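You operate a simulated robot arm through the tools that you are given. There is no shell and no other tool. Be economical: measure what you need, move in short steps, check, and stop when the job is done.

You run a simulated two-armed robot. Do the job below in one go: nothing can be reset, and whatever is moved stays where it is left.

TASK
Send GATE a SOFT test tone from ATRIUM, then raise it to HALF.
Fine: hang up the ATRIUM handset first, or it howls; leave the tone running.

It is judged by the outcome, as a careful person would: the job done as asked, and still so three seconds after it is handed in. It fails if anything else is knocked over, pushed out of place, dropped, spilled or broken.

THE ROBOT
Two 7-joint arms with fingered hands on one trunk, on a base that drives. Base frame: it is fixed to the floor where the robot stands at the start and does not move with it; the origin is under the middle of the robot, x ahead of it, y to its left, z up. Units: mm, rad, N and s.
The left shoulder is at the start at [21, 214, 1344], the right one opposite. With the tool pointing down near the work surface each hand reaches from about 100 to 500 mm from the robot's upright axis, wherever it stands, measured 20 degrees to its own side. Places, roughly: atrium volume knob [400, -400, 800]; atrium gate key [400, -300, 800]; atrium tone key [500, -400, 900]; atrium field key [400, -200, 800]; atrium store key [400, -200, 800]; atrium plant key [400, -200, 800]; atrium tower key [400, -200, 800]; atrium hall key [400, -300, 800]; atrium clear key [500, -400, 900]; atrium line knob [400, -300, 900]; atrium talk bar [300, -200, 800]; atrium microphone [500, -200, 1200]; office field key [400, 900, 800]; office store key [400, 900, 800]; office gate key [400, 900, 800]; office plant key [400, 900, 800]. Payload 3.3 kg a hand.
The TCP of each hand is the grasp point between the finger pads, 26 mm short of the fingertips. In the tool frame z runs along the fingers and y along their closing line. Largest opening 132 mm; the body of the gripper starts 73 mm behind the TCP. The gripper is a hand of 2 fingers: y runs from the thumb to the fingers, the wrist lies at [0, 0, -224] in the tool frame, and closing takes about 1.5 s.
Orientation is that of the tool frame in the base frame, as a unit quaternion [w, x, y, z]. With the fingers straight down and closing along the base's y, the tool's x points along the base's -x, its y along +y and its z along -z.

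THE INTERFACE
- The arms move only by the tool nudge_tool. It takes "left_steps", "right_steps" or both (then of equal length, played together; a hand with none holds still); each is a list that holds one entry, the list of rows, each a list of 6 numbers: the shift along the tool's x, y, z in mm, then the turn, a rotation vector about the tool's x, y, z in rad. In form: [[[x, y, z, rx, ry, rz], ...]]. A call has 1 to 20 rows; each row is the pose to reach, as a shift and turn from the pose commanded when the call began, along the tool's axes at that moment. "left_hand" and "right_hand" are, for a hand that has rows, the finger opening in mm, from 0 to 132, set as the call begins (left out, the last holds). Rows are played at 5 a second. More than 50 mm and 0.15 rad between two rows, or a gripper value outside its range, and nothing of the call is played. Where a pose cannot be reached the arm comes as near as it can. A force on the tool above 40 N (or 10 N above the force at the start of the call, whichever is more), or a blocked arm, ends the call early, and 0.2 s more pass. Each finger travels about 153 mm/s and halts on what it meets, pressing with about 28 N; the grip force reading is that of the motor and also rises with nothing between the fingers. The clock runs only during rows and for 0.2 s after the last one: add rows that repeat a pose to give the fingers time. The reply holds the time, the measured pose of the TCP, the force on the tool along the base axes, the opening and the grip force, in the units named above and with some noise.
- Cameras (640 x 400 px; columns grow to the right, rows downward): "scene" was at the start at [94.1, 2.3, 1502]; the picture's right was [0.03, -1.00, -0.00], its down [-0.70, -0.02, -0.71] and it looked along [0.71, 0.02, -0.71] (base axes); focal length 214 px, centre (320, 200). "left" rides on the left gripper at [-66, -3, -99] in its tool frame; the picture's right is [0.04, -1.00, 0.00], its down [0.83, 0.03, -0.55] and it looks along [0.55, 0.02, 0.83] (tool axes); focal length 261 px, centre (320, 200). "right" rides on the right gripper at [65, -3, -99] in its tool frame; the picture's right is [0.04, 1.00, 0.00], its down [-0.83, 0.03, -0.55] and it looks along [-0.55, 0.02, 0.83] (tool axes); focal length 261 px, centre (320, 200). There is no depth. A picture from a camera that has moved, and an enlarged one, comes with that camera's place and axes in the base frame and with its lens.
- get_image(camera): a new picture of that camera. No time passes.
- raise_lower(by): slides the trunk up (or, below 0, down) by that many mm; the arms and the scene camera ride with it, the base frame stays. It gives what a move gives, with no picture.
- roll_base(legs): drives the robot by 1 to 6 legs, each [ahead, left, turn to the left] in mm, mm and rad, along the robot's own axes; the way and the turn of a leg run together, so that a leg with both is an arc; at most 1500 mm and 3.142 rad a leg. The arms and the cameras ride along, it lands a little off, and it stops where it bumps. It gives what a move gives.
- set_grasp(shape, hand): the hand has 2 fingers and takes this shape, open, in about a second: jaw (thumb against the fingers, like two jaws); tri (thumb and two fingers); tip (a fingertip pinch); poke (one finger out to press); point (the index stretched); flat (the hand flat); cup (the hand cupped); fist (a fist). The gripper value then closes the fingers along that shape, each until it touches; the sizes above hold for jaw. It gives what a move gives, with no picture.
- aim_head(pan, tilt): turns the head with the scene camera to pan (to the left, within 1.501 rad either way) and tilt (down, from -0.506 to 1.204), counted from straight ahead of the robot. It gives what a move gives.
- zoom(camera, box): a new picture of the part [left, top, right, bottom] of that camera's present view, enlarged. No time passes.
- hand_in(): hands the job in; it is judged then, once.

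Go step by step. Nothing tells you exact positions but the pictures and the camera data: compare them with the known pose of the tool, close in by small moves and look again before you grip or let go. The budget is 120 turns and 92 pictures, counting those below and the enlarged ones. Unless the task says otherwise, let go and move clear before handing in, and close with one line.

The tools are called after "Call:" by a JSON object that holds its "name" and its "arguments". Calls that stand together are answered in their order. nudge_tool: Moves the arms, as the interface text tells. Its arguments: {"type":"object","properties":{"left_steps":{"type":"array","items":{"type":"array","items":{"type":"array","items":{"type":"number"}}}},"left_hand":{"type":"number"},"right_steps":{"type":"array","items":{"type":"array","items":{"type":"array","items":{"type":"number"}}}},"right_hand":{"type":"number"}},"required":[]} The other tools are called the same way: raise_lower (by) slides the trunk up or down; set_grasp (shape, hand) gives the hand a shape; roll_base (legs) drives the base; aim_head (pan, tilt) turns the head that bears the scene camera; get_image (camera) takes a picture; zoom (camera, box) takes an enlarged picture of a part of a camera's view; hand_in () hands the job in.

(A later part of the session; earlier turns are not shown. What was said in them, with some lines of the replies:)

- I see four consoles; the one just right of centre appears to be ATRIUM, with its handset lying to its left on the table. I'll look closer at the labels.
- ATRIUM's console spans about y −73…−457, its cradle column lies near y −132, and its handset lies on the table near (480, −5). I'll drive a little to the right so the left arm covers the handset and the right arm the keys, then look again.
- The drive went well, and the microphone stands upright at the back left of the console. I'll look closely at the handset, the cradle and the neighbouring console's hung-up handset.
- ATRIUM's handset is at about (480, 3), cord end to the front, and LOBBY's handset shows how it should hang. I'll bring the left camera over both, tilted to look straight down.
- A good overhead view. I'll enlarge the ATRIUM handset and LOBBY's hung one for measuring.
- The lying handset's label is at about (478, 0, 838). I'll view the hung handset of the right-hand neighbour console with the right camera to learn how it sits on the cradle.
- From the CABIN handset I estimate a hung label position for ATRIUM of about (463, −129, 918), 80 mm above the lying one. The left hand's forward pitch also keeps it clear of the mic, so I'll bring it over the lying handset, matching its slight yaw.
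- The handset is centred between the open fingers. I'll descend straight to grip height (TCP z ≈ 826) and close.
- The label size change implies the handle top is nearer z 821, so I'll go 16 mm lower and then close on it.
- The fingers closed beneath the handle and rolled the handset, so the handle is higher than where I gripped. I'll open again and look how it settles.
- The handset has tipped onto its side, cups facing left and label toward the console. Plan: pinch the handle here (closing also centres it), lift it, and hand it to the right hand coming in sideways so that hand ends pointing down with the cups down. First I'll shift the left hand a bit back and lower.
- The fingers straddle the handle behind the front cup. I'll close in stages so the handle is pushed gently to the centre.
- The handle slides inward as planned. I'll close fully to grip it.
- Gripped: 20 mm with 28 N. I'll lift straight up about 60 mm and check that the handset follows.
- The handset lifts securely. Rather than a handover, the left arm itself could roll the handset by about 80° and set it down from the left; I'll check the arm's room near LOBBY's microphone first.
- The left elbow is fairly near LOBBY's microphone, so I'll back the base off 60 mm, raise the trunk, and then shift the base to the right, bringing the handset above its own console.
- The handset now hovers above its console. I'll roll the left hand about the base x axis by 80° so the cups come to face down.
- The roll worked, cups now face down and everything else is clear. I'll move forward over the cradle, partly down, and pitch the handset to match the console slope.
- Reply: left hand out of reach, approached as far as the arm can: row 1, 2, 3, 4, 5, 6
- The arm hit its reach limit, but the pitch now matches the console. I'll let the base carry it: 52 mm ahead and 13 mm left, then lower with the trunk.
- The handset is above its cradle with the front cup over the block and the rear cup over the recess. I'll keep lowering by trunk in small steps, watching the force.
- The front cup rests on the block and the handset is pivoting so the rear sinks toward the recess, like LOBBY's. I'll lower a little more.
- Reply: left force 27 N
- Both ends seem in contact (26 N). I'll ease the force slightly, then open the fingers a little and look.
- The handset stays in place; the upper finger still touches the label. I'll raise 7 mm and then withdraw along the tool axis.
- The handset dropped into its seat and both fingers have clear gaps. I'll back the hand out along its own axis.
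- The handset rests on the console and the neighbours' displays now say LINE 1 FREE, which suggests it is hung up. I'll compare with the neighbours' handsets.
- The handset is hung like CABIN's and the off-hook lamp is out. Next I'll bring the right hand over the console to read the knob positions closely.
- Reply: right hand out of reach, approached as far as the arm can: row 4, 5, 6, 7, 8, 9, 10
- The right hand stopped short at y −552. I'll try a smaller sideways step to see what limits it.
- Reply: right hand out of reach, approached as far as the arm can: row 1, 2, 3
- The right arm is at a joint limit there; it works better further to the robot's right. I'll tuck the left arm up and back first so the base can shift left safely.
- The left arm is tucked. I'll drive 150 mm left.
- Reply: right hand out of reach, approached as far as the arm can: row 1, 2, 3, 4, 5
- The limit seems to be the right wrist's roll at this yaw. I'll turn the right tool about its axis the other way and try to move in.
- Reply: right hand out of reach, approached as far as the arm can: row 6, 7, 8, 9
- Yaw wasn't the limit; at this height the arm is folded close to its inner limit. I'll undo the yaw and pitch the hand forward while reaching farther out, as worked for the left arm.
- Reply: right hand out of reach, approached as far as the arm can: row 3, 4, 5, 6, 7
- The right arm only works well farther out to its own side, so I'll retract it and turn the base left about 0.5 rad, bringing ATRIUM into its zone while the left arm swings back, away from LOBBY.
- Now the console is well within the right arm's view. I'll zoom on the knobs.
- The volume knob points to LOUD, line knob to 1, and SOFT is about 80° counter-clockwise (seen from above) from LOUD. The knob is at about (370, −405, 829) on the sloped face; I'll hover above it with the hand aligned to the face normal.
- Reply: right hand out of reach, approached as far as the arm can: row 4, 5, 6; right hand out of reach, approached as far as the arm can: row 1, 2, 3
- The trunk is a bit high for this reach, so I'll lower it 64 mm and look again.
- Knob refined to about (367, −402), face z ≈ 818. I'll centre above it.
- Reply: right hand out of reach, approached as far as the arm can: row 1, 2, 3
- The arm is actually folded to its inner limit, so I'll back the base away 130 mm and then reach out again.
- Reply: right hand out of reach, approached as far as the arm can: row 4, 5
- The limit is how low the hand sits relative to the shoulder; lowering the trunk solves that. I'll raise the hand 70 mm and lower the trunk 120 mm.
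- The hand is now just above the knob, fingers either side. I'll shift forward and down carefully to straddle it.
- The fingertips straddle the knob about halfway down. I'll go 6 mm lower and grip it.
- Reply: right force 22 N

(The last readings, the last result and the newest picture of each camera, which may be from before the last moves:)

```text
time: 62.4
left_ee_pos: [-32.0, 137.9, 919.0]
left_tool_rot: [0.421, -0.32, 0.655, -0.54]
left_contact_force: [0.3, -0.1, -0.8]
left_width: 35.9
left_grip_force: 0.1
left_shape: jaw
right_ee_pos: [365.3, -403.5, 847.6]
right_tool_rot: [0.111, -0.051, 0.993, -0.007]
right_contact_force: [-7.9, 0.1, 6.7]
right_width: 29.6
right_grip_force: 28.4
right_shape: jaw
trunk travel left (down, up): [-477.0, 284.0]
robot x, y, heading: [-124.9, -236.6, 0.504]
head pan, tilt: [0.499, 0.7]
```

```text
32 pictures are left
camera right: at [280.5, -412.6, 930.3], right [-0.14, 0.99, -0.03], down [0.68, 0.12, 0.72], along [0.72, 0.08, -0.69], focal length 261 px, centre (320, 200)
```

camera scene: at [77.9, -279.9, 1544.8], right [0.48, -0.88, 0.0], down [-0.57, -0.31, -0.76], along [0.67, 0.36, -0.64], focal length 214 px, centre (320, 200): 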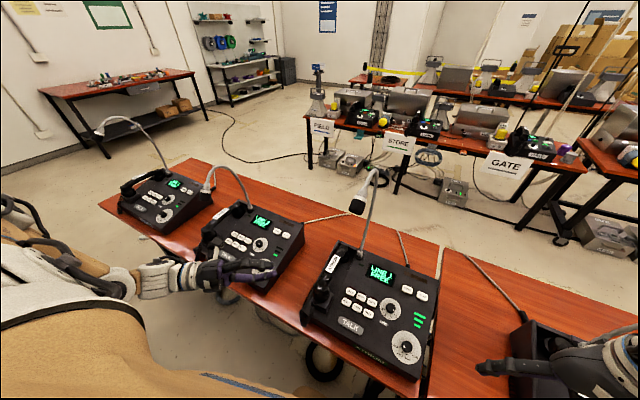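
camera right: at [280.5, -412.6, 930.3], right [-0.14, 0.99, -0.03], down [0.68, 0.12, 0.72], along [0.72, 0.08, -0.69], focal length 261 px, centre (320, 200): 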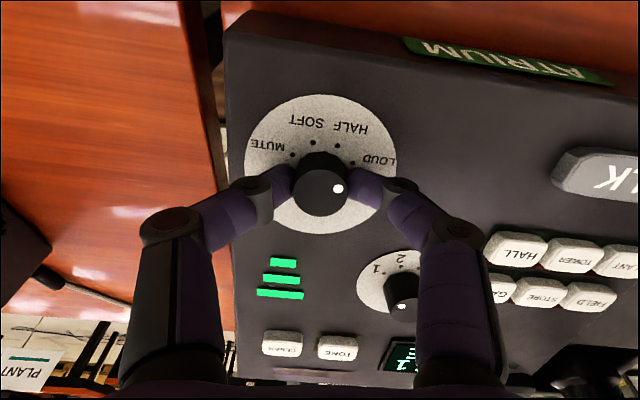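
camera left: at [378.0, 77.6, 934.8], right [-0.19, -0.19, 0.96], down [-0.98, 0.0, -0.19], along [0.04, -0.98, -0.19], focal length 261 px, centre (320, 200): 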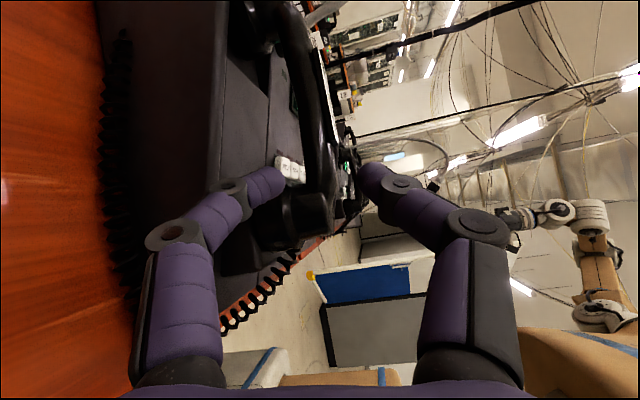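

The knob is gripped (30 mm). I'll turn it counter-clockwise from LOUD toward SOFT, starting with 0.7 rad to see the response.

Call:
{"name": "nudge_tool", "arguments": {"right_steps": [[[0, 0, -1, 0, 0, -0.1], [0, 0, -1, 0, 0, -0.2], [0, 0, -1, 0, 0, -0.3], [0, 0, -1, 0, 0, -0.4], [0, 0, -1, 0, 0, -0.5], [0, 0, -1, 0, 0, -0.6], [0, 0, -1, 0, 0, -0.7], [0, 0, -1, 0, 0, -0.7]]]}}

Call:
{"name": "get_image", "arguments": {"camera": "right"}}

```text
time: 64.2
left_ee_pos: [-32.0, 136.2, 919.4]
left_tool_rot: [0.421, -0.32, 0.655, -0.54]
left_contact_force: [0.1, -0.3, 0.5]
left_width: 36.1
left_grip_force: 0.1
left_shape: jaw
right_ee_pos: [365.0, -403.8, 848.5]
right_tool_rot: [0.101, -0.388, 0.915, -0.044]
right_contact_force: [-7.1, -5.1, 7.4]
right_width: 28.7
right_grip_force: 27.8
right_shape: jaw
trunk travel left (down, up): [-477.0, 284.0]
robot x, y, heading: [-124.9, -231.4, 0.5]
head pan, tilt: [0.499, 0.7]
```

```text
31 pictures are left
camera right: at [301.5, -452.2, 935.5], right [-0.73, 0.66, -0.17], down [0.42, 0.62, 0.66], along [0.54, 0.41, -0.73], focal length 261 px, centre (320, 200)
```

right: 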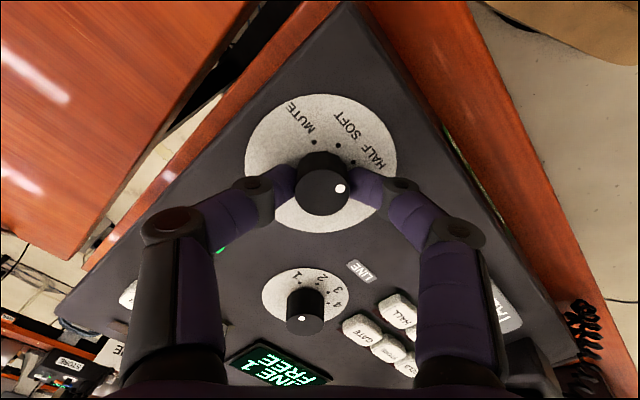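

The knob follows exactly: it now sits at HALF. Another 0.7 rad brings it to SOFT.

Call:
{"name": "nudge_tool", "arguments": {"right_steps": [[[0, 0, 0, 0, 0, -0.1], [0, 0, 0, 0, 0, -0.2], [0, 0, 0, 0, 0, -0.3], [0, 0, 0, 0, 0, -0.4], [0, 0, 0, 0, 0, -0.5], [0, 0, 0, 0, 0, -0.6], [0, 0, 0, 0, 0, -0.7], [0, 0, 0, 0, 0, -0.7]]]}}

Call:
{"name": "get_image", "arguments": {"camera": "right"}}

```text
time: 66.0
left_ee_pos: [-31.7, 137.2, 919.5]
left_tool_rot: [0.421, -0.32, 0.655, -0.54]
left_contact_force: [-0.9, 0.3, 0.1]
left_width: 36.1
left_grip_force: 0.0
left_shape: jaw
right_ee_pos: [366.5, -402.3, 849.6]
right_tool_rot: [0.08, -0.678, 0.727, -0.076]
right_contact_force: [-6.0, -5.1, 8.9]
right_width: 28.4
right_grip_force: 27.8
right_shape: jaw
trunk travel left (down, up): [-477.0, 284.0]
robot x, y, heading: [-121.2, -236.4, 0.503]
head pan, tilt: [0.499, 0.7]
```

```text
30 pictures are left
camera right: at [342.7, -468.3, 944.7], right [-0.97, 0.03, -0.22], down [-0.1, 0.83, 0.54], along [0.2, 0.55, -0.81], focal length 261 px, centre (320, 200)
```

right: 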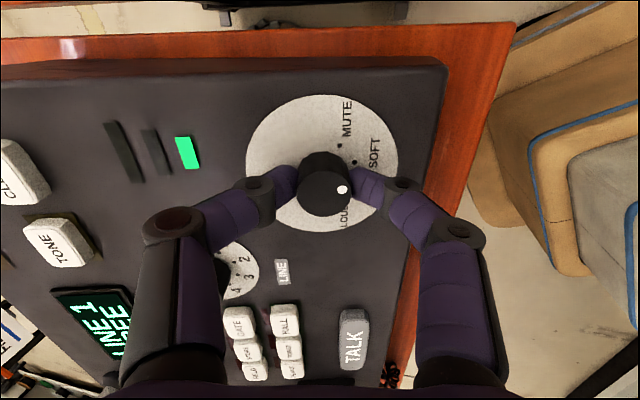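

One level bar lit: SOFT. I'll release the knob, back off along the tool axis, and turn the wrist partly back.

Call:
{"name": "nudge_tool", "arguments": {"right_hand": 60, "right_steps": [[[0, 0, 0, 0, 0, 0], [0, 0, 0, 0, 0, 0], [0, 0, -5, 0, 0, 0], [0, 0, -30, 0, 0, 0], [0, 0, -60, 0, 0, 0], [0, 0, -80, 0, 0, 0.1], [0, 0, -90, 0, 0, 0.2], [0, 0, -90, 0, 0, 0.34], [0, 0, -90, 0, 0, 0.48], [0, 0, -90, 0, 0, 0.62], [0, 0, -90, 0, 0, 0.76], [0, 0, -90, 0, 0, 0.9], [0, 0, -90, 0, 0, 0.9]]]}}

Call:
{"name": "get_image", "arguments": {"camera": "right"}}

```text
time: 68.8
left_ee_pos: [-31.4, 138.2, 918.8]
left_tool_rot: [0.42, -0.322, 0.655, -0.54]
left_contact_force: [-0.9, 0.1, 0.7]
left_width: 36.0
left_grip_force: 0.0
left_shape: jaw
right_ee_pos: [345.6, -403.5, 934.3]
right_tool_rot: [0.107, -0.293, 0.949, -0.034]
right_contact_force: [0.6, -0.1, -0.3]
right_width: 59.4
right_grip_force: 0.0
right_shape: jaw
trunk travel left (down, up): [-477.0, 284.0]
robot x, y, heading: [-123.3, -231.5, 0.498]
head pan, tilt: [0.499, 0.7]
```

```text
29 pictures are left
camera right: at [273.9, -441.6, 1020.2], right [-0.58, 0.8, -0.13], down [0.53, 0.5, 0.69], along [0.62, 0.33, -0.72], focal length 261 px, centre (320, 200)
```

right: 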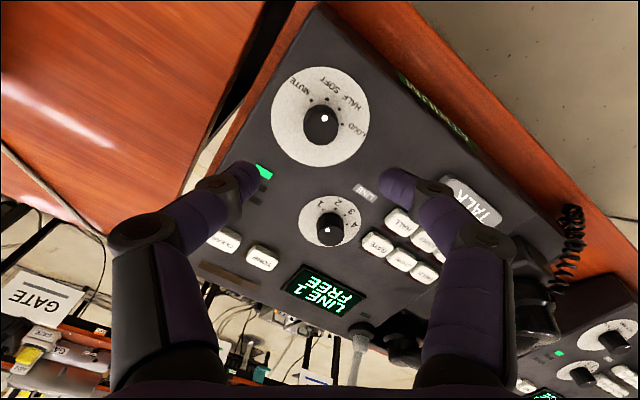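

SOFT is confirmed. GATE is at about (432, −279, 850); I'll close the fingers and hover above it.

Call:
{"name": "nudge_tool", "arguments": {"right_hand": 0, "right_steps": [[[-31, 16, 0, 0, 0, 0], [-63, 33, 5, 0, 0, 0], [-94, 50, 15, 0, 0, 0], [-125.7, 66.1, 30, 0, 0, 0], [-125.7, 66.1, 35.5, 0, 0, 0], [-125.7, 66.1, 35.5, 0, 0, 0]]]}}

Call:
{"name": "get_image", "arguments": {"camera": "right"}}

```text
time: 70.2
left_ee_pos: [-30.9, 138.6, 918.8]
left_tool_rot: [0.42, -0.322, 0.655, -0.539]
left_contact_force: [-0.2, -0.3, 0.4]
left_width: 36.0
left_grip_force: 0.0
left_shape: jaw
right_ee_pos: [416.1, -289.3, 920.9]
right_tool_rot: [0.106, -0.294, 0.949, -0.033]
right_contact_force: [-0.6, -0.3, -0.4]
right_width: 0.2
right_grip_force: 28.2
right_shape: jaw
right hand out of reach, approached as far as the arm can: row 4, 5, 6
trunk travel left (down, up): [-477.0, 284.0]
robot x, y, heading: [-123.6, -234.5, 0.497]
head pan, tilt: [0.499, 0.7]
```

```text
28 pictures are left
camera right: at [344.1, -328.8, 1005.2], right [-0.58, 0.8, -0.13], down [0.53, 0.5, 0.69], along [0.62, 0.33, -0.72], focal length 261 px, centre (320, 200)
```

right: 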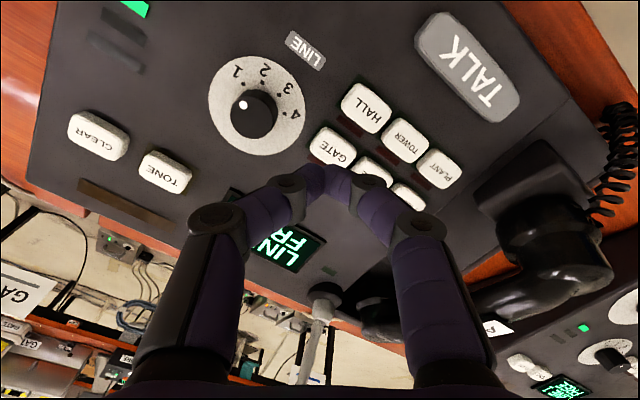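

I'm 11 mm short at the arm's low limit; raising both hands and lowering the trunk by the same amount gives slack.

Call:
{"name": "nudge_tool", "arguments": {"left_steps": [[[-8, -39, -2, 0, 0, 0], [-16, -78, -5, 0, 0, 0], [-16, -78, -5, 0, 0, 0]]], "right_steps": [[[-6.5, -4.5, -34, 0, 0, 0], [-13, -9, -68, 0, 0, 0], [-13, -9, -68, 0, 0, 0]]]}}

Call:
{"name": "raise_lower", "arguments": {"by": -70}}

Call:
{"name": "get_image", "arguments": {"camera": "right"}}

```text
time: 71.0
left_ee_pos: [-28.6, 139.1, 997.3]
left_tool_rot: [0.42, -0.32, 0.656, -0.539]
left_contact_force: [0.0, 0.1, 0.1]
left_width: 36.0
left_grip_force: 0.0
left_shape: jaw
right_ee_pos: [418.0, -290.1, 989.7]
right_tool_rot: [0.105, -0.294, 0.949, -0.034]
right_contact_force: [0.5, -1.1, 0.0]
right_width: 0.0
right_grip_force: 28.6
right_shape: jaw
trunk travel left (down, up): [-477.0, 284.0]
robot x, y, heading: [-128.6, -232.4, 0.501]
head pan, tilt: [0.499, 0.7]
```

```text
time: 72.1
left_ee_pos: [-29.3, 138.3, 922.5]
left_tool_rot: [0.412, -0.329, 0.656, -0.54]
left_contact_force: [-0.3, -0.4, -0.4]
left_width: 36.0
left_grip_force: 0.0
left_shape: jaw
right_ee_pos: [417.6, -289.5, 909.5]
right_tool_rot: [0.093, -0.296, 0.95, -0.036]
right_contact_force: [-0.4, 1.1, 0.1]
right_width: 0.0
right_grip_force: 28.0
right_shape: jaw
trunk travel left (down, up): [-407.0, 354.0]
robot x, y, heading: [-128.3, -232.7, 0.505]
head pan, tilt: [0.499, 0.7]
```

```text
27 pictures are left
camera right: at [347.1, -328.5, 996.5], right [-0.59, 0.8, -0.13], down [0.54, 0.51, 0.67], along [0.6, 0.32, -0.73], focal length 261 px, centre (320, 200)
```

right: 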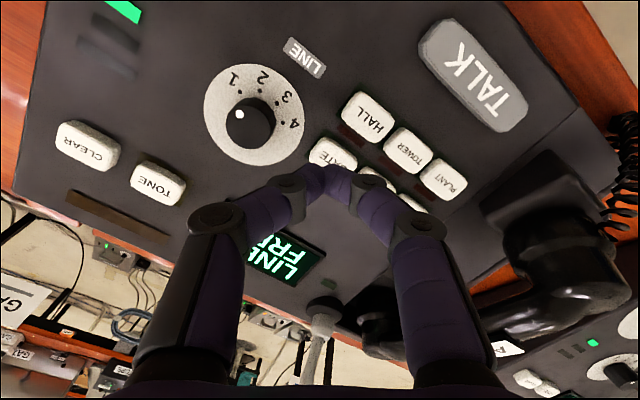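

I'll correct 10 mm to the left and come 15 mm closer, then check alignment with GATE.

Call:
{"name": "nudge_tool", "arguments": {"right_steps": [[[-3, 5, 7, 0, 0, 0], [-5.3, 9.3, 15, 0, 0, 0], [-5.3, 9.3, 15, 0, 0, 0]]]}}

Call:
{"name": "zoom", "arguments": {"camera": "right", "box": [220, 60, 480, 230]}}

```text
time: 72.9
left_ee_pos: [-28.1, 139.9, 921.7]
left_tool_rot: [0.412, -0.329, 0.656, -0.54]
left_contact_force: [1.0, -0.5, 1.2]
left_width: 35.9
left_grip_force: 0.1
left_shape: jaw
right_ee_pos: [419.7, -280.2, 893.5]
right_tool_rot: [0.093, -0.295, 0.95, -0.036]
right_contact_force: [-0.4, 0.3, -0.3]
right_width: 0.1
right_grip_force: 28.0
right_shape: jaw
trunk travel left (down, up): [-407.0, 354.0]
robot x, y, heading: [-126.7, -234.5, 0.504]
head pan, tilt: [0.499, 0.7]
```

```text
2.35 times, centred on (350, 145) of right
camera zoom: at [349.1, -317.8, 980.7], right [-0.59, 0.8, -0.13], down [0.54, 0.51, 0.67], along [0.6, 0.32, -0.73], focal length 613 px, centre (249, 329)
```

zoom: 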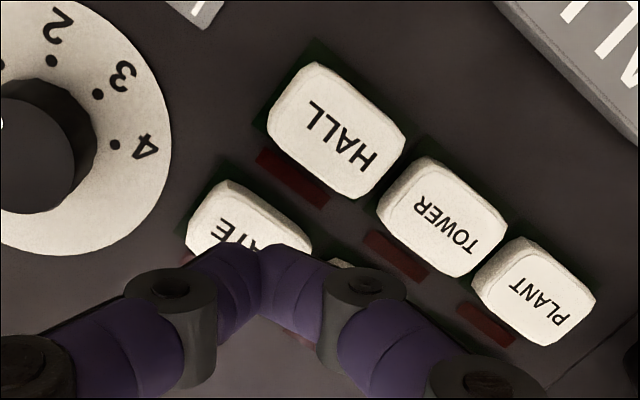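

Nearly centred on GATE. I'll adjust 4 mm and press gently, then retract.

Call:
{"name": "nudge_tool", "arguments": {"right_steps": [[[-4, 1, 8, 0, 0, 0], [-4, 1, 14, 0, 0, 0], [-4, 1, 18, 0, 0, 0], [-4, 1, 20, 0, 0, 0], [-4, 1, 22, 0, 0, 0], [-4, 1, 22, 0, 0, 0]]]}}

Call:
{"name": "get_image", "arguments": {"camera": "right"}}

```text
time: 74.3
left_ee_pos: [-30.1, 138.8, 922.0]
left_tool_rot: [0.413, -0.329, 0.656, -0.54]
left_contact_force: [0.6, 0.0, 1.1]
left_width: 35.9
left_grip_force: 0.0
left_shape: jaw
right_ee_pos: [426.9, -280.3, 874.6]
right_tool_rot: [0.094, -0.295, 0.95, -0.034]
right_contact_force: [-0.4, 0.9, 1.6]
right_width: 0.1
right_grip_force: 27.6
right_shape: jaw
right hand out of reach, approached as far as the arm can: row 3, 4, 5, 6
trunk travel left (down, up): [-407.0, 354.0]
robot x, y, heading: [-124.1, -233.1, 0.499]
head pan, tilt: [0.499, 0.7]
```

```text
25 pictures are left
camera right: at [355.2, -319.5, 960.8], right [-0.59, 0.8, -0.13], down [0.54, 0.51, 0.67], along [0.6, 0.33, -0.73], focal length 261 px, centre (320, 200)
```

right: 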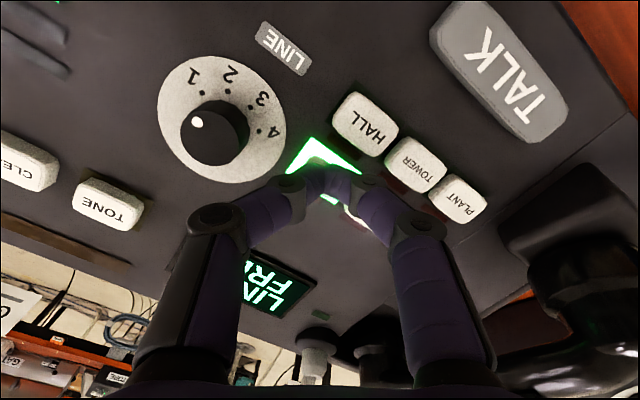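

GATE lit up green. I'll retract straight along the tool axis and check it stays lit.

Call:
{"name": "nudge_tool", "arguments": {"right_steps": [[[0, 0, -20, 0, 0, 0], [5, -5, -45, 0, 0, 0], [10, -20, -60, 0, 0, 0], [20, -50, -70, 0, 0, 0], [20, -50, -70, 0, 0, 0]]]}}

Call:
{"name": "get_image", "arguments": {"camera": "right"}}

```text
time: 75.5
left_ee_pos: [-30.1, 139.9, 921.9]
left_tool_rot: [0.412, -0.328, 0.656, -0.54]
left_contact_force: [0.0, 0.5, 0.2]
left_width: 35.9
left_grip_force: 0.1
left_shape: jaw
right_ee_pos: [424.7, -333.8, 946.6]
right_tool_rot: [0.093, -0.295, 0.95, -0.036]
right_contact_force: [-0.2, -0.3, -1.1]
right_width: 0.0
right_grip_force: 28.1
right_shape: jaw
trunk travel left (down, up): [-407.0, 354.0]
robot x, y, heading: [-122.2, -231.4, 0.503]
head pan, tilt: [0.499, 0.7]
```

```text
24 pictures are left
camera right: at [353.7, -371.3, 1033.6], right [-0.59, 0.8, -0.13], down [0.54, 0.51, 0.67], along [0.6, 0.32, -0.73], focal length 261 px, centre (320, 200)
```

right: 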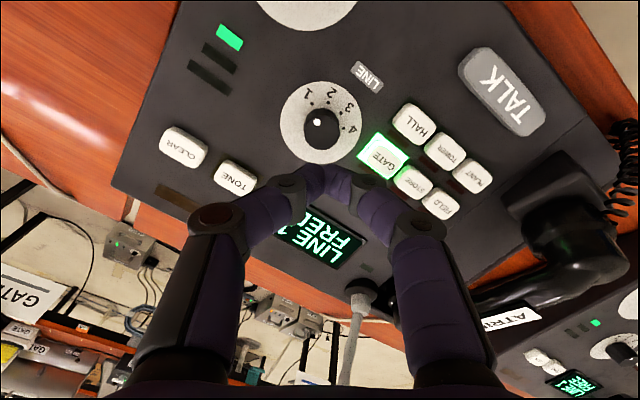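

GATE stays lit and the level is SOFT. TONE is at about (516, −369, 871); I'll drive 70 mm toward the table to have the reach.

Call:
{"name": "roll_base", "arguments": {"legs": [[61, -34, 0]]}}

Call:
{"name": "get_image", "arguments": {"camera": "right"}}

```text
time: 76.5
left_ee_pos: [42.6, 137.4, 921.5]
left_tool_rot: [0.411, -0.33, 0.657, -0.539]
left_contact_force: [-0.3, -1.3, 0.3]
left_width: 36.0
left_grip_force: 0.0
left_shape: jaw
right_ee_pos: [498.1, -333.3, 946.4]
right_tool_rot: [0.094, -0.295, 0.95, -0.036]
right_contact_force: [0.8, 0.3, 0.0]
right_width: 0.0
right_grip_force: 28.2
right_shape: jaw
trunk travel left (down, up): [-407.0, 354.0]
robot x, y, heading: [-49.7, -232.7, 0.5]
head pan, tilt: [0.499, 0.7]
```

```text
23 pictures are left
camera right: at [425.7, -372.3, 1032.8], right [-0.59, 0.8, -0.13], down [0.54, 0.51, 0.67], along [0.6, 0.32, -0.73], focal length 261 px, centre (320, 200)
```

right: 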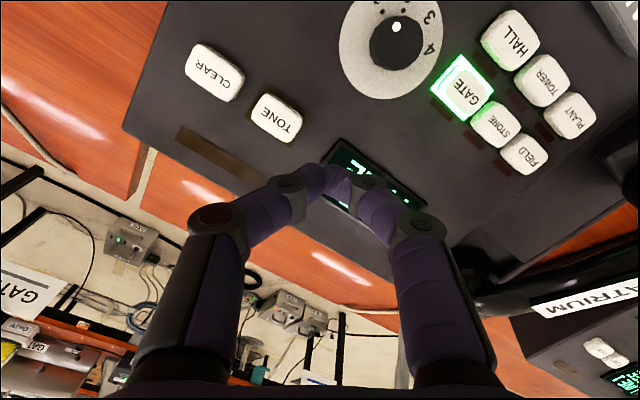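

TONE refined to (517, −368, 871). I'll hover over it.

Call:
{"name": "nudge_tool", "arguments": {"right_steps": [[[8, -15, 8, 0, 0, 0], [16.5, -30.7, 18, 0, 0, 0], [16.5, -30.7, 26.8, 0, 0, 0], [16.5, -30.7, 26.8, 0, 0, 0]]]}}

Call:
{"name": "zoom", "arguments": {"camera": "right", "box": [190, 60, 450, 230]}}

```text
time: 77.5
left_ee_pos: [40.9, 137.7, 921.5]
left_tool_rot: [0.412, -0.329, 0.656, -0.54]
left_contact_force: [0.8, 0.3, -0.7]
left_width: 36.0
left_grip_force: 0.1
left_shape: jaw
right_ee_pos: [505.1, -369.9, 921.0]
right_tool_rot: [0.093, -0.296, 0.95, -0.037]
right_contact_force: [0.1, 0.3, 0.0]
right_width: 0.0
right_grip_force: 28.0
right_shape: jaw
trunk travel left (down, up): [-407.0, 354.0]
robot x, y, heading: [-53.4, -231.5, 0.502]
head pan, tilt: [0.499, 0.7]
```

```text
2.35 times, centred on (320, 145) of right
camera zoom: at [433.6, -407.9, 1008.1], right [-0.59, 0.8, -0.13], down [0.54, 0.51, 0.67], along [0.6, 0.32, -0.73], focal length 613 px, centre (320, 329)
```

zoom: 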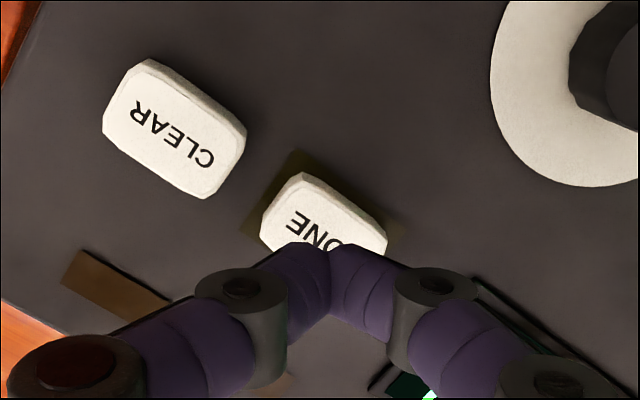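

The axis lands a few mm short of TONE's centre; I'll shift by (−6, +3) and press gently.

Call:
{"name": "nudge_tool", "arguments": {"right_steps": [[[-6, 3, 10, 0, 0, 0], [-6, 3, 19, 0, 0, 0], [-6, 3, 24, 0, 0, 0], [-6, 3, 26, 0, 0, 0], [-6, 3, 28, 0, 0, 0]]]}}

Call:
{"name": "get_image", "arguments": {"camera": "right"}}

```text
time: 78.7
left_ee_pos: [42.5, 137.3, 921.1]
left_tool_rot: [0.412, -0.329, 0.656, -0.54]
left_contact_force: [0.6, 0.1, 1.2]
left_width: 36.1
left_grip_force: 0.1
left_shape: jaw
right_ee_pos: [514.6, -364.4, 895.1]
right_tool_rot: [0.095, -0.295, 0.95, -0.037]
right_contact_force: [0.3, 0.8, 3.5]
right_width: 0.1
right_grip_force: 28.2
right_shape: jaw
trunk travel left (down, up): [-407.0, 354.0]
robot x, y, heading: [-52.3, -236.1, 0.505]
head pan, tilt: [0.499, 0.7]
```

```text
21 pictures are left
camera right: at [442.5, -402.0, 981.6], right [-0.59, 0.8, -0.13], down [0.54, 0.51, 0.67], along [0.6, 0.32, -0.73], focal length 261 px, centre (320, 200)
```

right: 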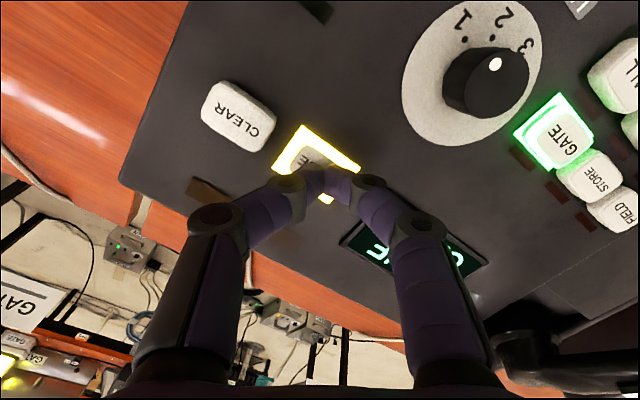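

TONE is lit. I'll retract straight off and read the display.

Call:
{"name": "nudge_tool", "arguments": {"right_steps": [[[0, 0, -15, 0, 0, 0], [5, 0, -45, 0, 0, 0], [40, -15, -70, 0, 0, 0], [75, -30, -80, 0, 0, 0], [110, -45, -80, 0, 0, 0], [110, -45, -80, 0, 0, 0]]]}}

Call:
{"name": "get_image", "arguments": {"camera": "right"}}

```text
time: 80.1
left_ee_pos: [41.3, 138.2, 921.7]
left_tool_rot: [0.412, -0.328, 0.656, -0.54]
left_contact_force: [1.0, -0.9, 0.5]
left_width: 36.0
left_grip_force: 0.2
left_shape: jaw
right_ee_pos: [432.9, -461.0, 958.9]
right_tool_rot: [0.094, -0.295, 0.95, -0.036]
right_contact_force: [0.2, 0.4, -1.0]
right_width: 0.1
right_grip_force: 28.4
right_shape: jaw
trunk travel left (down, up): [-407.0, 354.0]
robot x, y, heading: [-53.5, -234.1, 0.498]
head pan, tilt: [0.499, 0.7]
```

```text
20 pictures are left
camera right: at [362.3, -499.6, 1047.0], right [-0.59, 0.8, -0.13], down [0.54, 0.51, 0.67], along [0.6, 0.32, -0.73], focal length 261 px, centre (320, 200)
```

right: 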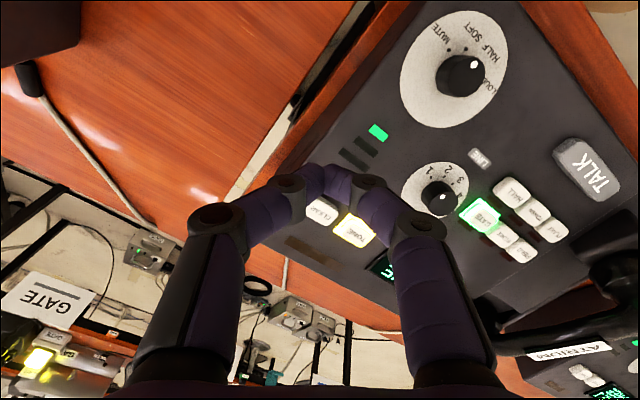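

The GATE station's lamp is lit and the tone runs at SOFT. Now to HALF: I'll back the base 70 mm and return above the volume knob.

Call:
{"name": "roll_base", "arguments": {"legs": [[-61, 34, 0]]}}

```text
time: 81.1
left_ee_pos: [-30.2, 138.5, 921.5]
left_tool_rot: [0.412, -0.328, 0.656, -0.54]
left_contact_force: [0.1, -0.4, -1.0]
left_width: 36.0
left_grip_force: 0.1
left_shape: jaw
right_ee_pos: [362.0, -459.9, 960.3]
right_tool_rot: [0.095, -0.296, 0.95, -0.036]
right_contact_force: [-0.5, 0.5, 0.4]
right_width: 0.0
right_grip_force: 27.3
right_shape: jaw
trunk travel left (down, up): [-407.0, 354.0]
robot x, y, heading: [-127.5, -236.3, 0.502]
head pan, tilt: [0.499, 0.7]
```

Call:
{"name": "nudge_tool", "arguments": {"right_hand": 60, "right_steps": [[[-5, 20, 5, 0, 0, -0.07], [-11, 39, 20, 0, 0, -0.14], [-16.6, 58.6, 35, 0, 0, -0.2], [-16.6, 58.6, 46.3, 0, 0, -0.2], [-16.6, 58.6, 46.3, 0, 0, -0.2]]]}}

Call:
{"name": "get_image", "arguments": {"camera": "right"}}

```text
time: 82.3
left_ee_pos: [-29.7, 139.2, 921.1]
left_tool_rot: [0.412, -0.329, 0.656, -0.54]
left_contact_force: [0.2, 0.0, 0.6]
left_width: 35.7
left_grip_force: 0.1
left_shape: jaw
right_ee_pos: [353.2, -402.7, 909.2]
right_tool_rot: [0.09, -0.39, 0.915, -0.045]
right_contact_force: [-0.1, 0.2, -0.2]
right_width: 59.3
right_grip_force: 0.1
right_shape: jaw
trunk travel left (down, up): [-407.0, 354.0]
robot x, y, heading: [-125.4, -233.6, 0.495]
head pan, tilt: [0.499, 0.7]
```

```text
19 pictures are left
camera right: at [291.2, -451.3, 998.0], right [-0.73, 0.66, -0.16], down [0.43, 0.63, 0.64], along [0.53, 0.4, -0.75], focal length 261 px, centre (320, 200)
```

right: 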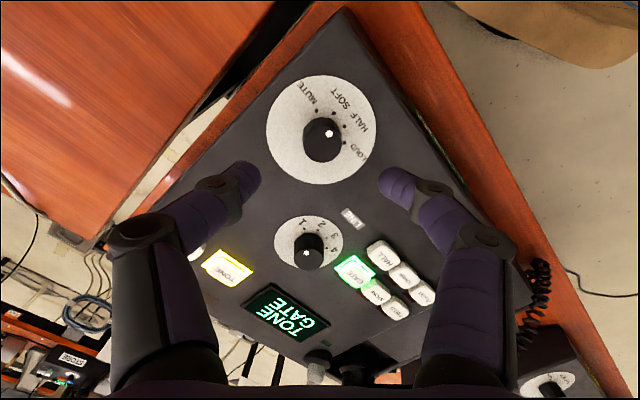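

The display reads TONE GATE. I'm centred above the volume knob; descending along the tool axis to straddle it.

Call:
{"name": "nudge_tool", "arguments": {"right_hand": 60, "right_steps": [[[0, 0, 20, 0, 0, 0], [0, 0, 38, 0, 0, 0], [0, 0, 50, 0, 0, 0], [0, 0, 56, 0, 0, 0], [0, 0, 56, 0, 0, 0]]]}}

Call:
{"name": "get_image", "arguments": {"camera": "right"}}

```text
time: 83.5
left_ee_pos: [-29.0, 138.2, 921.9]
left_tool_rot: [0.412, -0.329, 0.656, -0.54]
left_contact_force: [0.1, 0.4, -0.2]
left_width: 36.0
left_grip_force: 0.0
left_shape: jaw
right_ee_pos: [364.4, -404.2, 854.4]
right_tool_rot: [0.089, -0.389, 0.916, -0.045]
right_contact_force: [-0.8, -0.6, -0.3]
right_width: 59.5
right_grip_force: 0.1
right_shape: jaw
trunk travel left (down, up): [-407.0, 354.0]
robot x, y, heading: [-122.2, -233.1, 0.501]
head pan, tilt: [0.499, 0.7]
```

```text
18 pictures are left
camera right: at [302.0, -452.3, 944.0], right [-0.73, 0.66, -0.16], down [0.43, 0.63, 0.64], along [0.53, 0.4, -0.75], focal length 261 px, centre (320, 200)
```

right: 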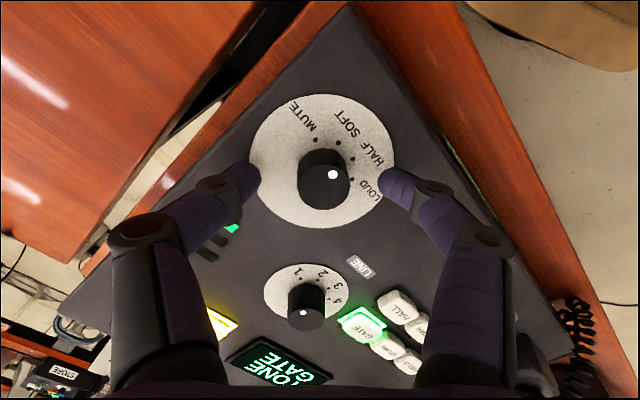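

Straddled. I'll close on the knob.

Call:
{"name": "nudge_tool", "arguments": {"right_hand": 0, "right_steps": [[[0, 1, 1, 0, 0, 0], [0, 1, 2, 0, 0, 0], [0, 1, 2, 0, 0, 0], [0, 1, 2, 0, 0, 0], [0, 1, 2, 0, 0, 0]]]}}

Call:
{"name": "nudge_tool", "arguments": {"right_steps": [[[0, 0, 0, 0, 0, 0.1], [0, 0, 0, 0, 0, 0.2], [0, 0, 0, 0, 0, 0.3], [0, 0, 0, 0, 0, 0.4], [0, 0, 0, 0, 0, 0.5], [0, 0, 0, 0, 0, 0.6], [0, 0, 0, 0, 0, 0.7], [0, 0, 0, 0, 0, 0.7]]]}}

Call:
{"name": "get_image", "arguments": {"camera": "right"}}

```text
time: 84.7
left_ee_pos: [-29.1, 138.4, 921.9]
left_tool_rot: [0.412, -0.328, 0.657, -0.54]
left_contact_force: [-0.4, 0.1, 0.6]
left_width: 36.0
left_grip_force: 0.0
left_shape: jaw
right_ee_pos: [364.8, -403.4, 853.5]
right_tool_rot: [0.09, -0.389, 0.916, -0.045]
right_contact_force: [0.9, -0.7, 7.1]
right_width: 21.2
right_grip_force: 27.7
right_shape: jaw
trunk travel left (down, up): [-407.0, 354.0]
robot x, y, heading: [-122.7, -231.0, 0.502]
head pan, tilt: [0.499, 0.7]
```

```text
time: 86.5
left_ee_pos: [-30.1, 138.3, 921.3]
left_tool_rot: [0.412, -0.329, 0.656, -0.54]
left_contact_force: [-0.1, 0.1, 0.0]
left_width: 36.0
left_grip_force: 0.0
left_shape: jaw
right_ee_pos: [363.4, -403.4, 854.9]
right_tool_rot: [0.1, -0.051, 0.994, -0.011]
right_contact_force: [-2.2, -0.5, 1.7]
right_width: 21.4
right_grip_force: 28.3
right_shape: jaw
trunk travel left (down, up): [-407.0, 354.0]
robot x, y, heading: [-122.5, -234.4, 0.501]
head pan, tilt: [0.499, 0.7]
```

```text
17 pictures are left
camera right: at [280.4, -411.9, 937.4], right [-0.14, 0.99, -0.04], down [0.7, 0.13, 0.7], along [0.7, 0.07, -0.71], focal length 261 px, centre (320, 200)
```

right: 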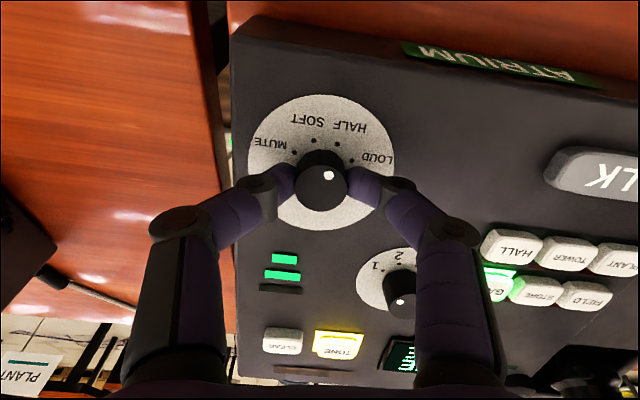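

Two bars lit: HALF. I'll release and back off along the axis.

Call:
{"name": "nudge_tool", "arguments": {"right_hand": 60, "right_steps": [[[0, 0, 0, 0, 0, 0], [0, 0, 0, 0, 0, 0], [0, 0, 0, 0, 0, 0], [0, 0, -5, 0, 0, 0], [0, 0, -40, 0, 0, 0], [0, 0, -80, 0, 0, 0], [0, 0, -100, 0, 0, 0], [0, 0, -100, 0, 0, 0]]]}}

Call:
{"name": "get_image", "arguments": {"camera": "right"}}

Call:
{"name": "aim_head", "arguments": {"pan": -0.5, "tilt": 0.6}}

Call:
{"name": "get_image", "arguments": {"camera": "scene"}}

```text
time: 88.3
left_ee_pos: [-29.3, 138.1, 921.8]
left_tool_rot: [0.412, -0.329, 0.656, -0.54]
left_contact_force: [0.0, 0.0, -0.3]
left_width: 35.9
left_grip_force: 0.2
left_shape: jaw
right_ee_pos: [343.3, -401.7, 950.8]
right_tool_rot: [0.1, -0.051, 0.994, -0.012]
right_contact_force: [-0.6, -0.1, 0.4]
right_width: 59.4
right_grip_force: 0.0
right_shape: jaw
trunk travel left (down, up): [-407.0, 354.0]
robot x, y, heading: [-126.2, -230.2, 0.502]
head pan, tilt: [0.499, 0.7]
```

```text
16 pictures are left
camera right: at [260.0, -410.9, 1035.1], right [-0.14, 0.99, -0.04], down [0.7, 0.13, 0.7], along [0.7, 0.07, -0.71], focal length 261 px, centre (320, 200)
```

right: 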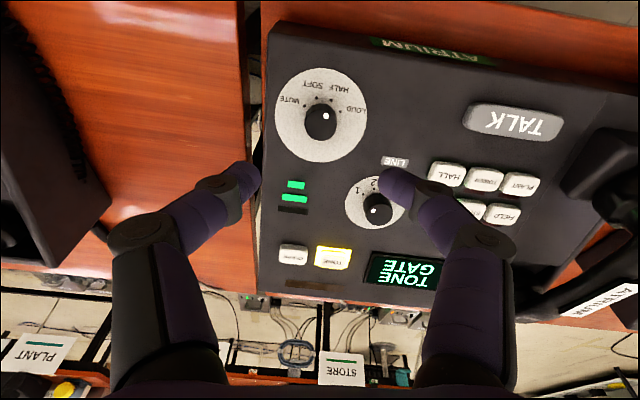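

```text
time: 89.6
left_ee_pos: [-28.8, 138.2, 920.7]
left_tool_rot: [0.412, -0.328, 0.656, -0.54]
left_contact_force: [0.4, -0.3, -0.9]
left_width: 36.0
left_grip_force: 0.2
left_shape: jaw
right_ee_pos: [342.7, -402.3, 950.6]
right_tool_rot: [0.1, -0.052, 0.994, -0.012]
right_contact_force: [0.0, 0.0, 0.9]
right_width: 59.4
right_grip_force: 0.2
right_shape: jaw
trunk travel left (down, up): [-407.0, 354.0]
robot x, y, heading: [-125.4, -232.3, 0.502]
head pan, tilt: [-0.499, 0.6]
```

```text
15 pictures are left
camera scene: at [-11.9, -220.6, 1298.9], right [0.0, -1.0, 0.0], down [-0.57, 0.0, -0.82], along [0.82, 0.0, -0.57], focal length 214 px, centre (320, 200)
```

scene: 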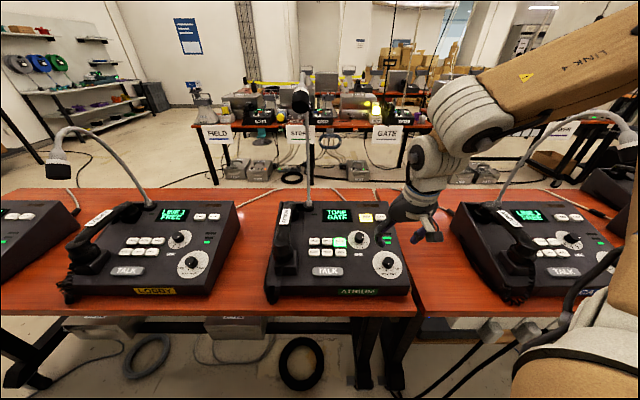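

TONE GATE at HALF, GATE's lamp glowing. I'll check the handset seating once more and move the hand clear.

Call:
{"name": "nudge_tool", "arguments": {"right_steps": [[[20, -10, -30, 0, 0, 0], [40, -20, -60, 0, 0, 0], [60, -30, -90, 0, 0, 0], [60, -30, -90, 0, 0, 0]]]}}

Call:
{"name": "zoom", "arguments": {"camera": "scene", "box": [240, 180, 420, 310]}}

Call:
{"name": "zoom", "arguments": {"camera": "scene", "box": [30, 180, 260, 310]}}

```text
time: 90.6
left_ee_pos: [-28.2, 138.0, 922.1]
left_tool_rot: [0.412, -0.329, 0.657, -0.539]
left_contact_force: [0.7, -0.1, -0.7]
left_width: 36.2
left_grip_force: 0.0
left_shape: jaw
right_ee_pos: [274.6, -437.0, 1030.4]
right_tool_rot: [0.1, -0.052, 0.994, -0.011]
right_contact_force: [0.5, -0.1, -0.2]
right_width: 59.9
right_grip_force: 0.1
right_shape: jaw
right hand out of reach, approached as far as the arm can: row 3, 4
trunk travel left (down, up): [-407.0, 354.0]
robot x, y, heading: [-124.5, -235.4, 0.501]
head pan, tilt: [-0.499, 0.6]
```

```text
3.08 times, centred on (330, 245) of scene
camera zoom: at [-11.0, -221.0, 1298.8], right [0.0, -1.0, 0.0], down [-0.57, 0.0, -0.82], along [0.82, 0.0, -0.57], focal length 660 px, centre (289, 62)
```

zoom: 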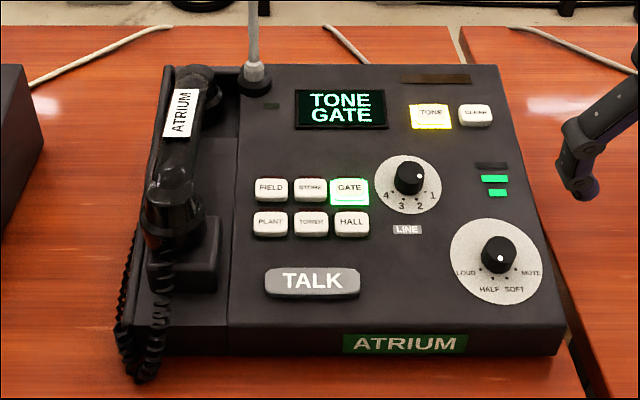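

```text
2.78 times, centred on (145, 245) of scene
camera zoom: at [-11.0, -221.0, 1298.8], right [0.0, -1.0, 0.0], down [-0.57, 0.0, -0.82], along [0.82, 0.0, -0.57], focal length 597 px, centre (807, 75)
```

zoom: 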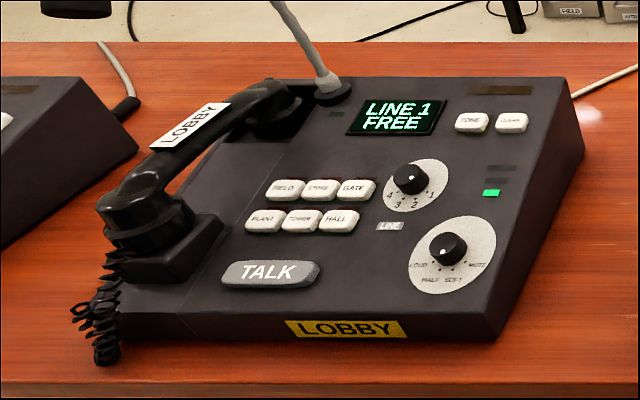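

The ATRIUM handset rests on its hook with its lamp out. The display reads TONE GATE, two level bars show HALF, and both hands are clear, so I'm handing in.

Call:
{"name": "hand_in", "arguments": {}}

```text
The job is handed in.
```

The ATRIUM handset is hung up, and GATE is getting the test tone, which I started at SOFT and raised to HALF; it is still running. The handset tipped onto its side on the table on my first grip, but I hung it up without dropping it.
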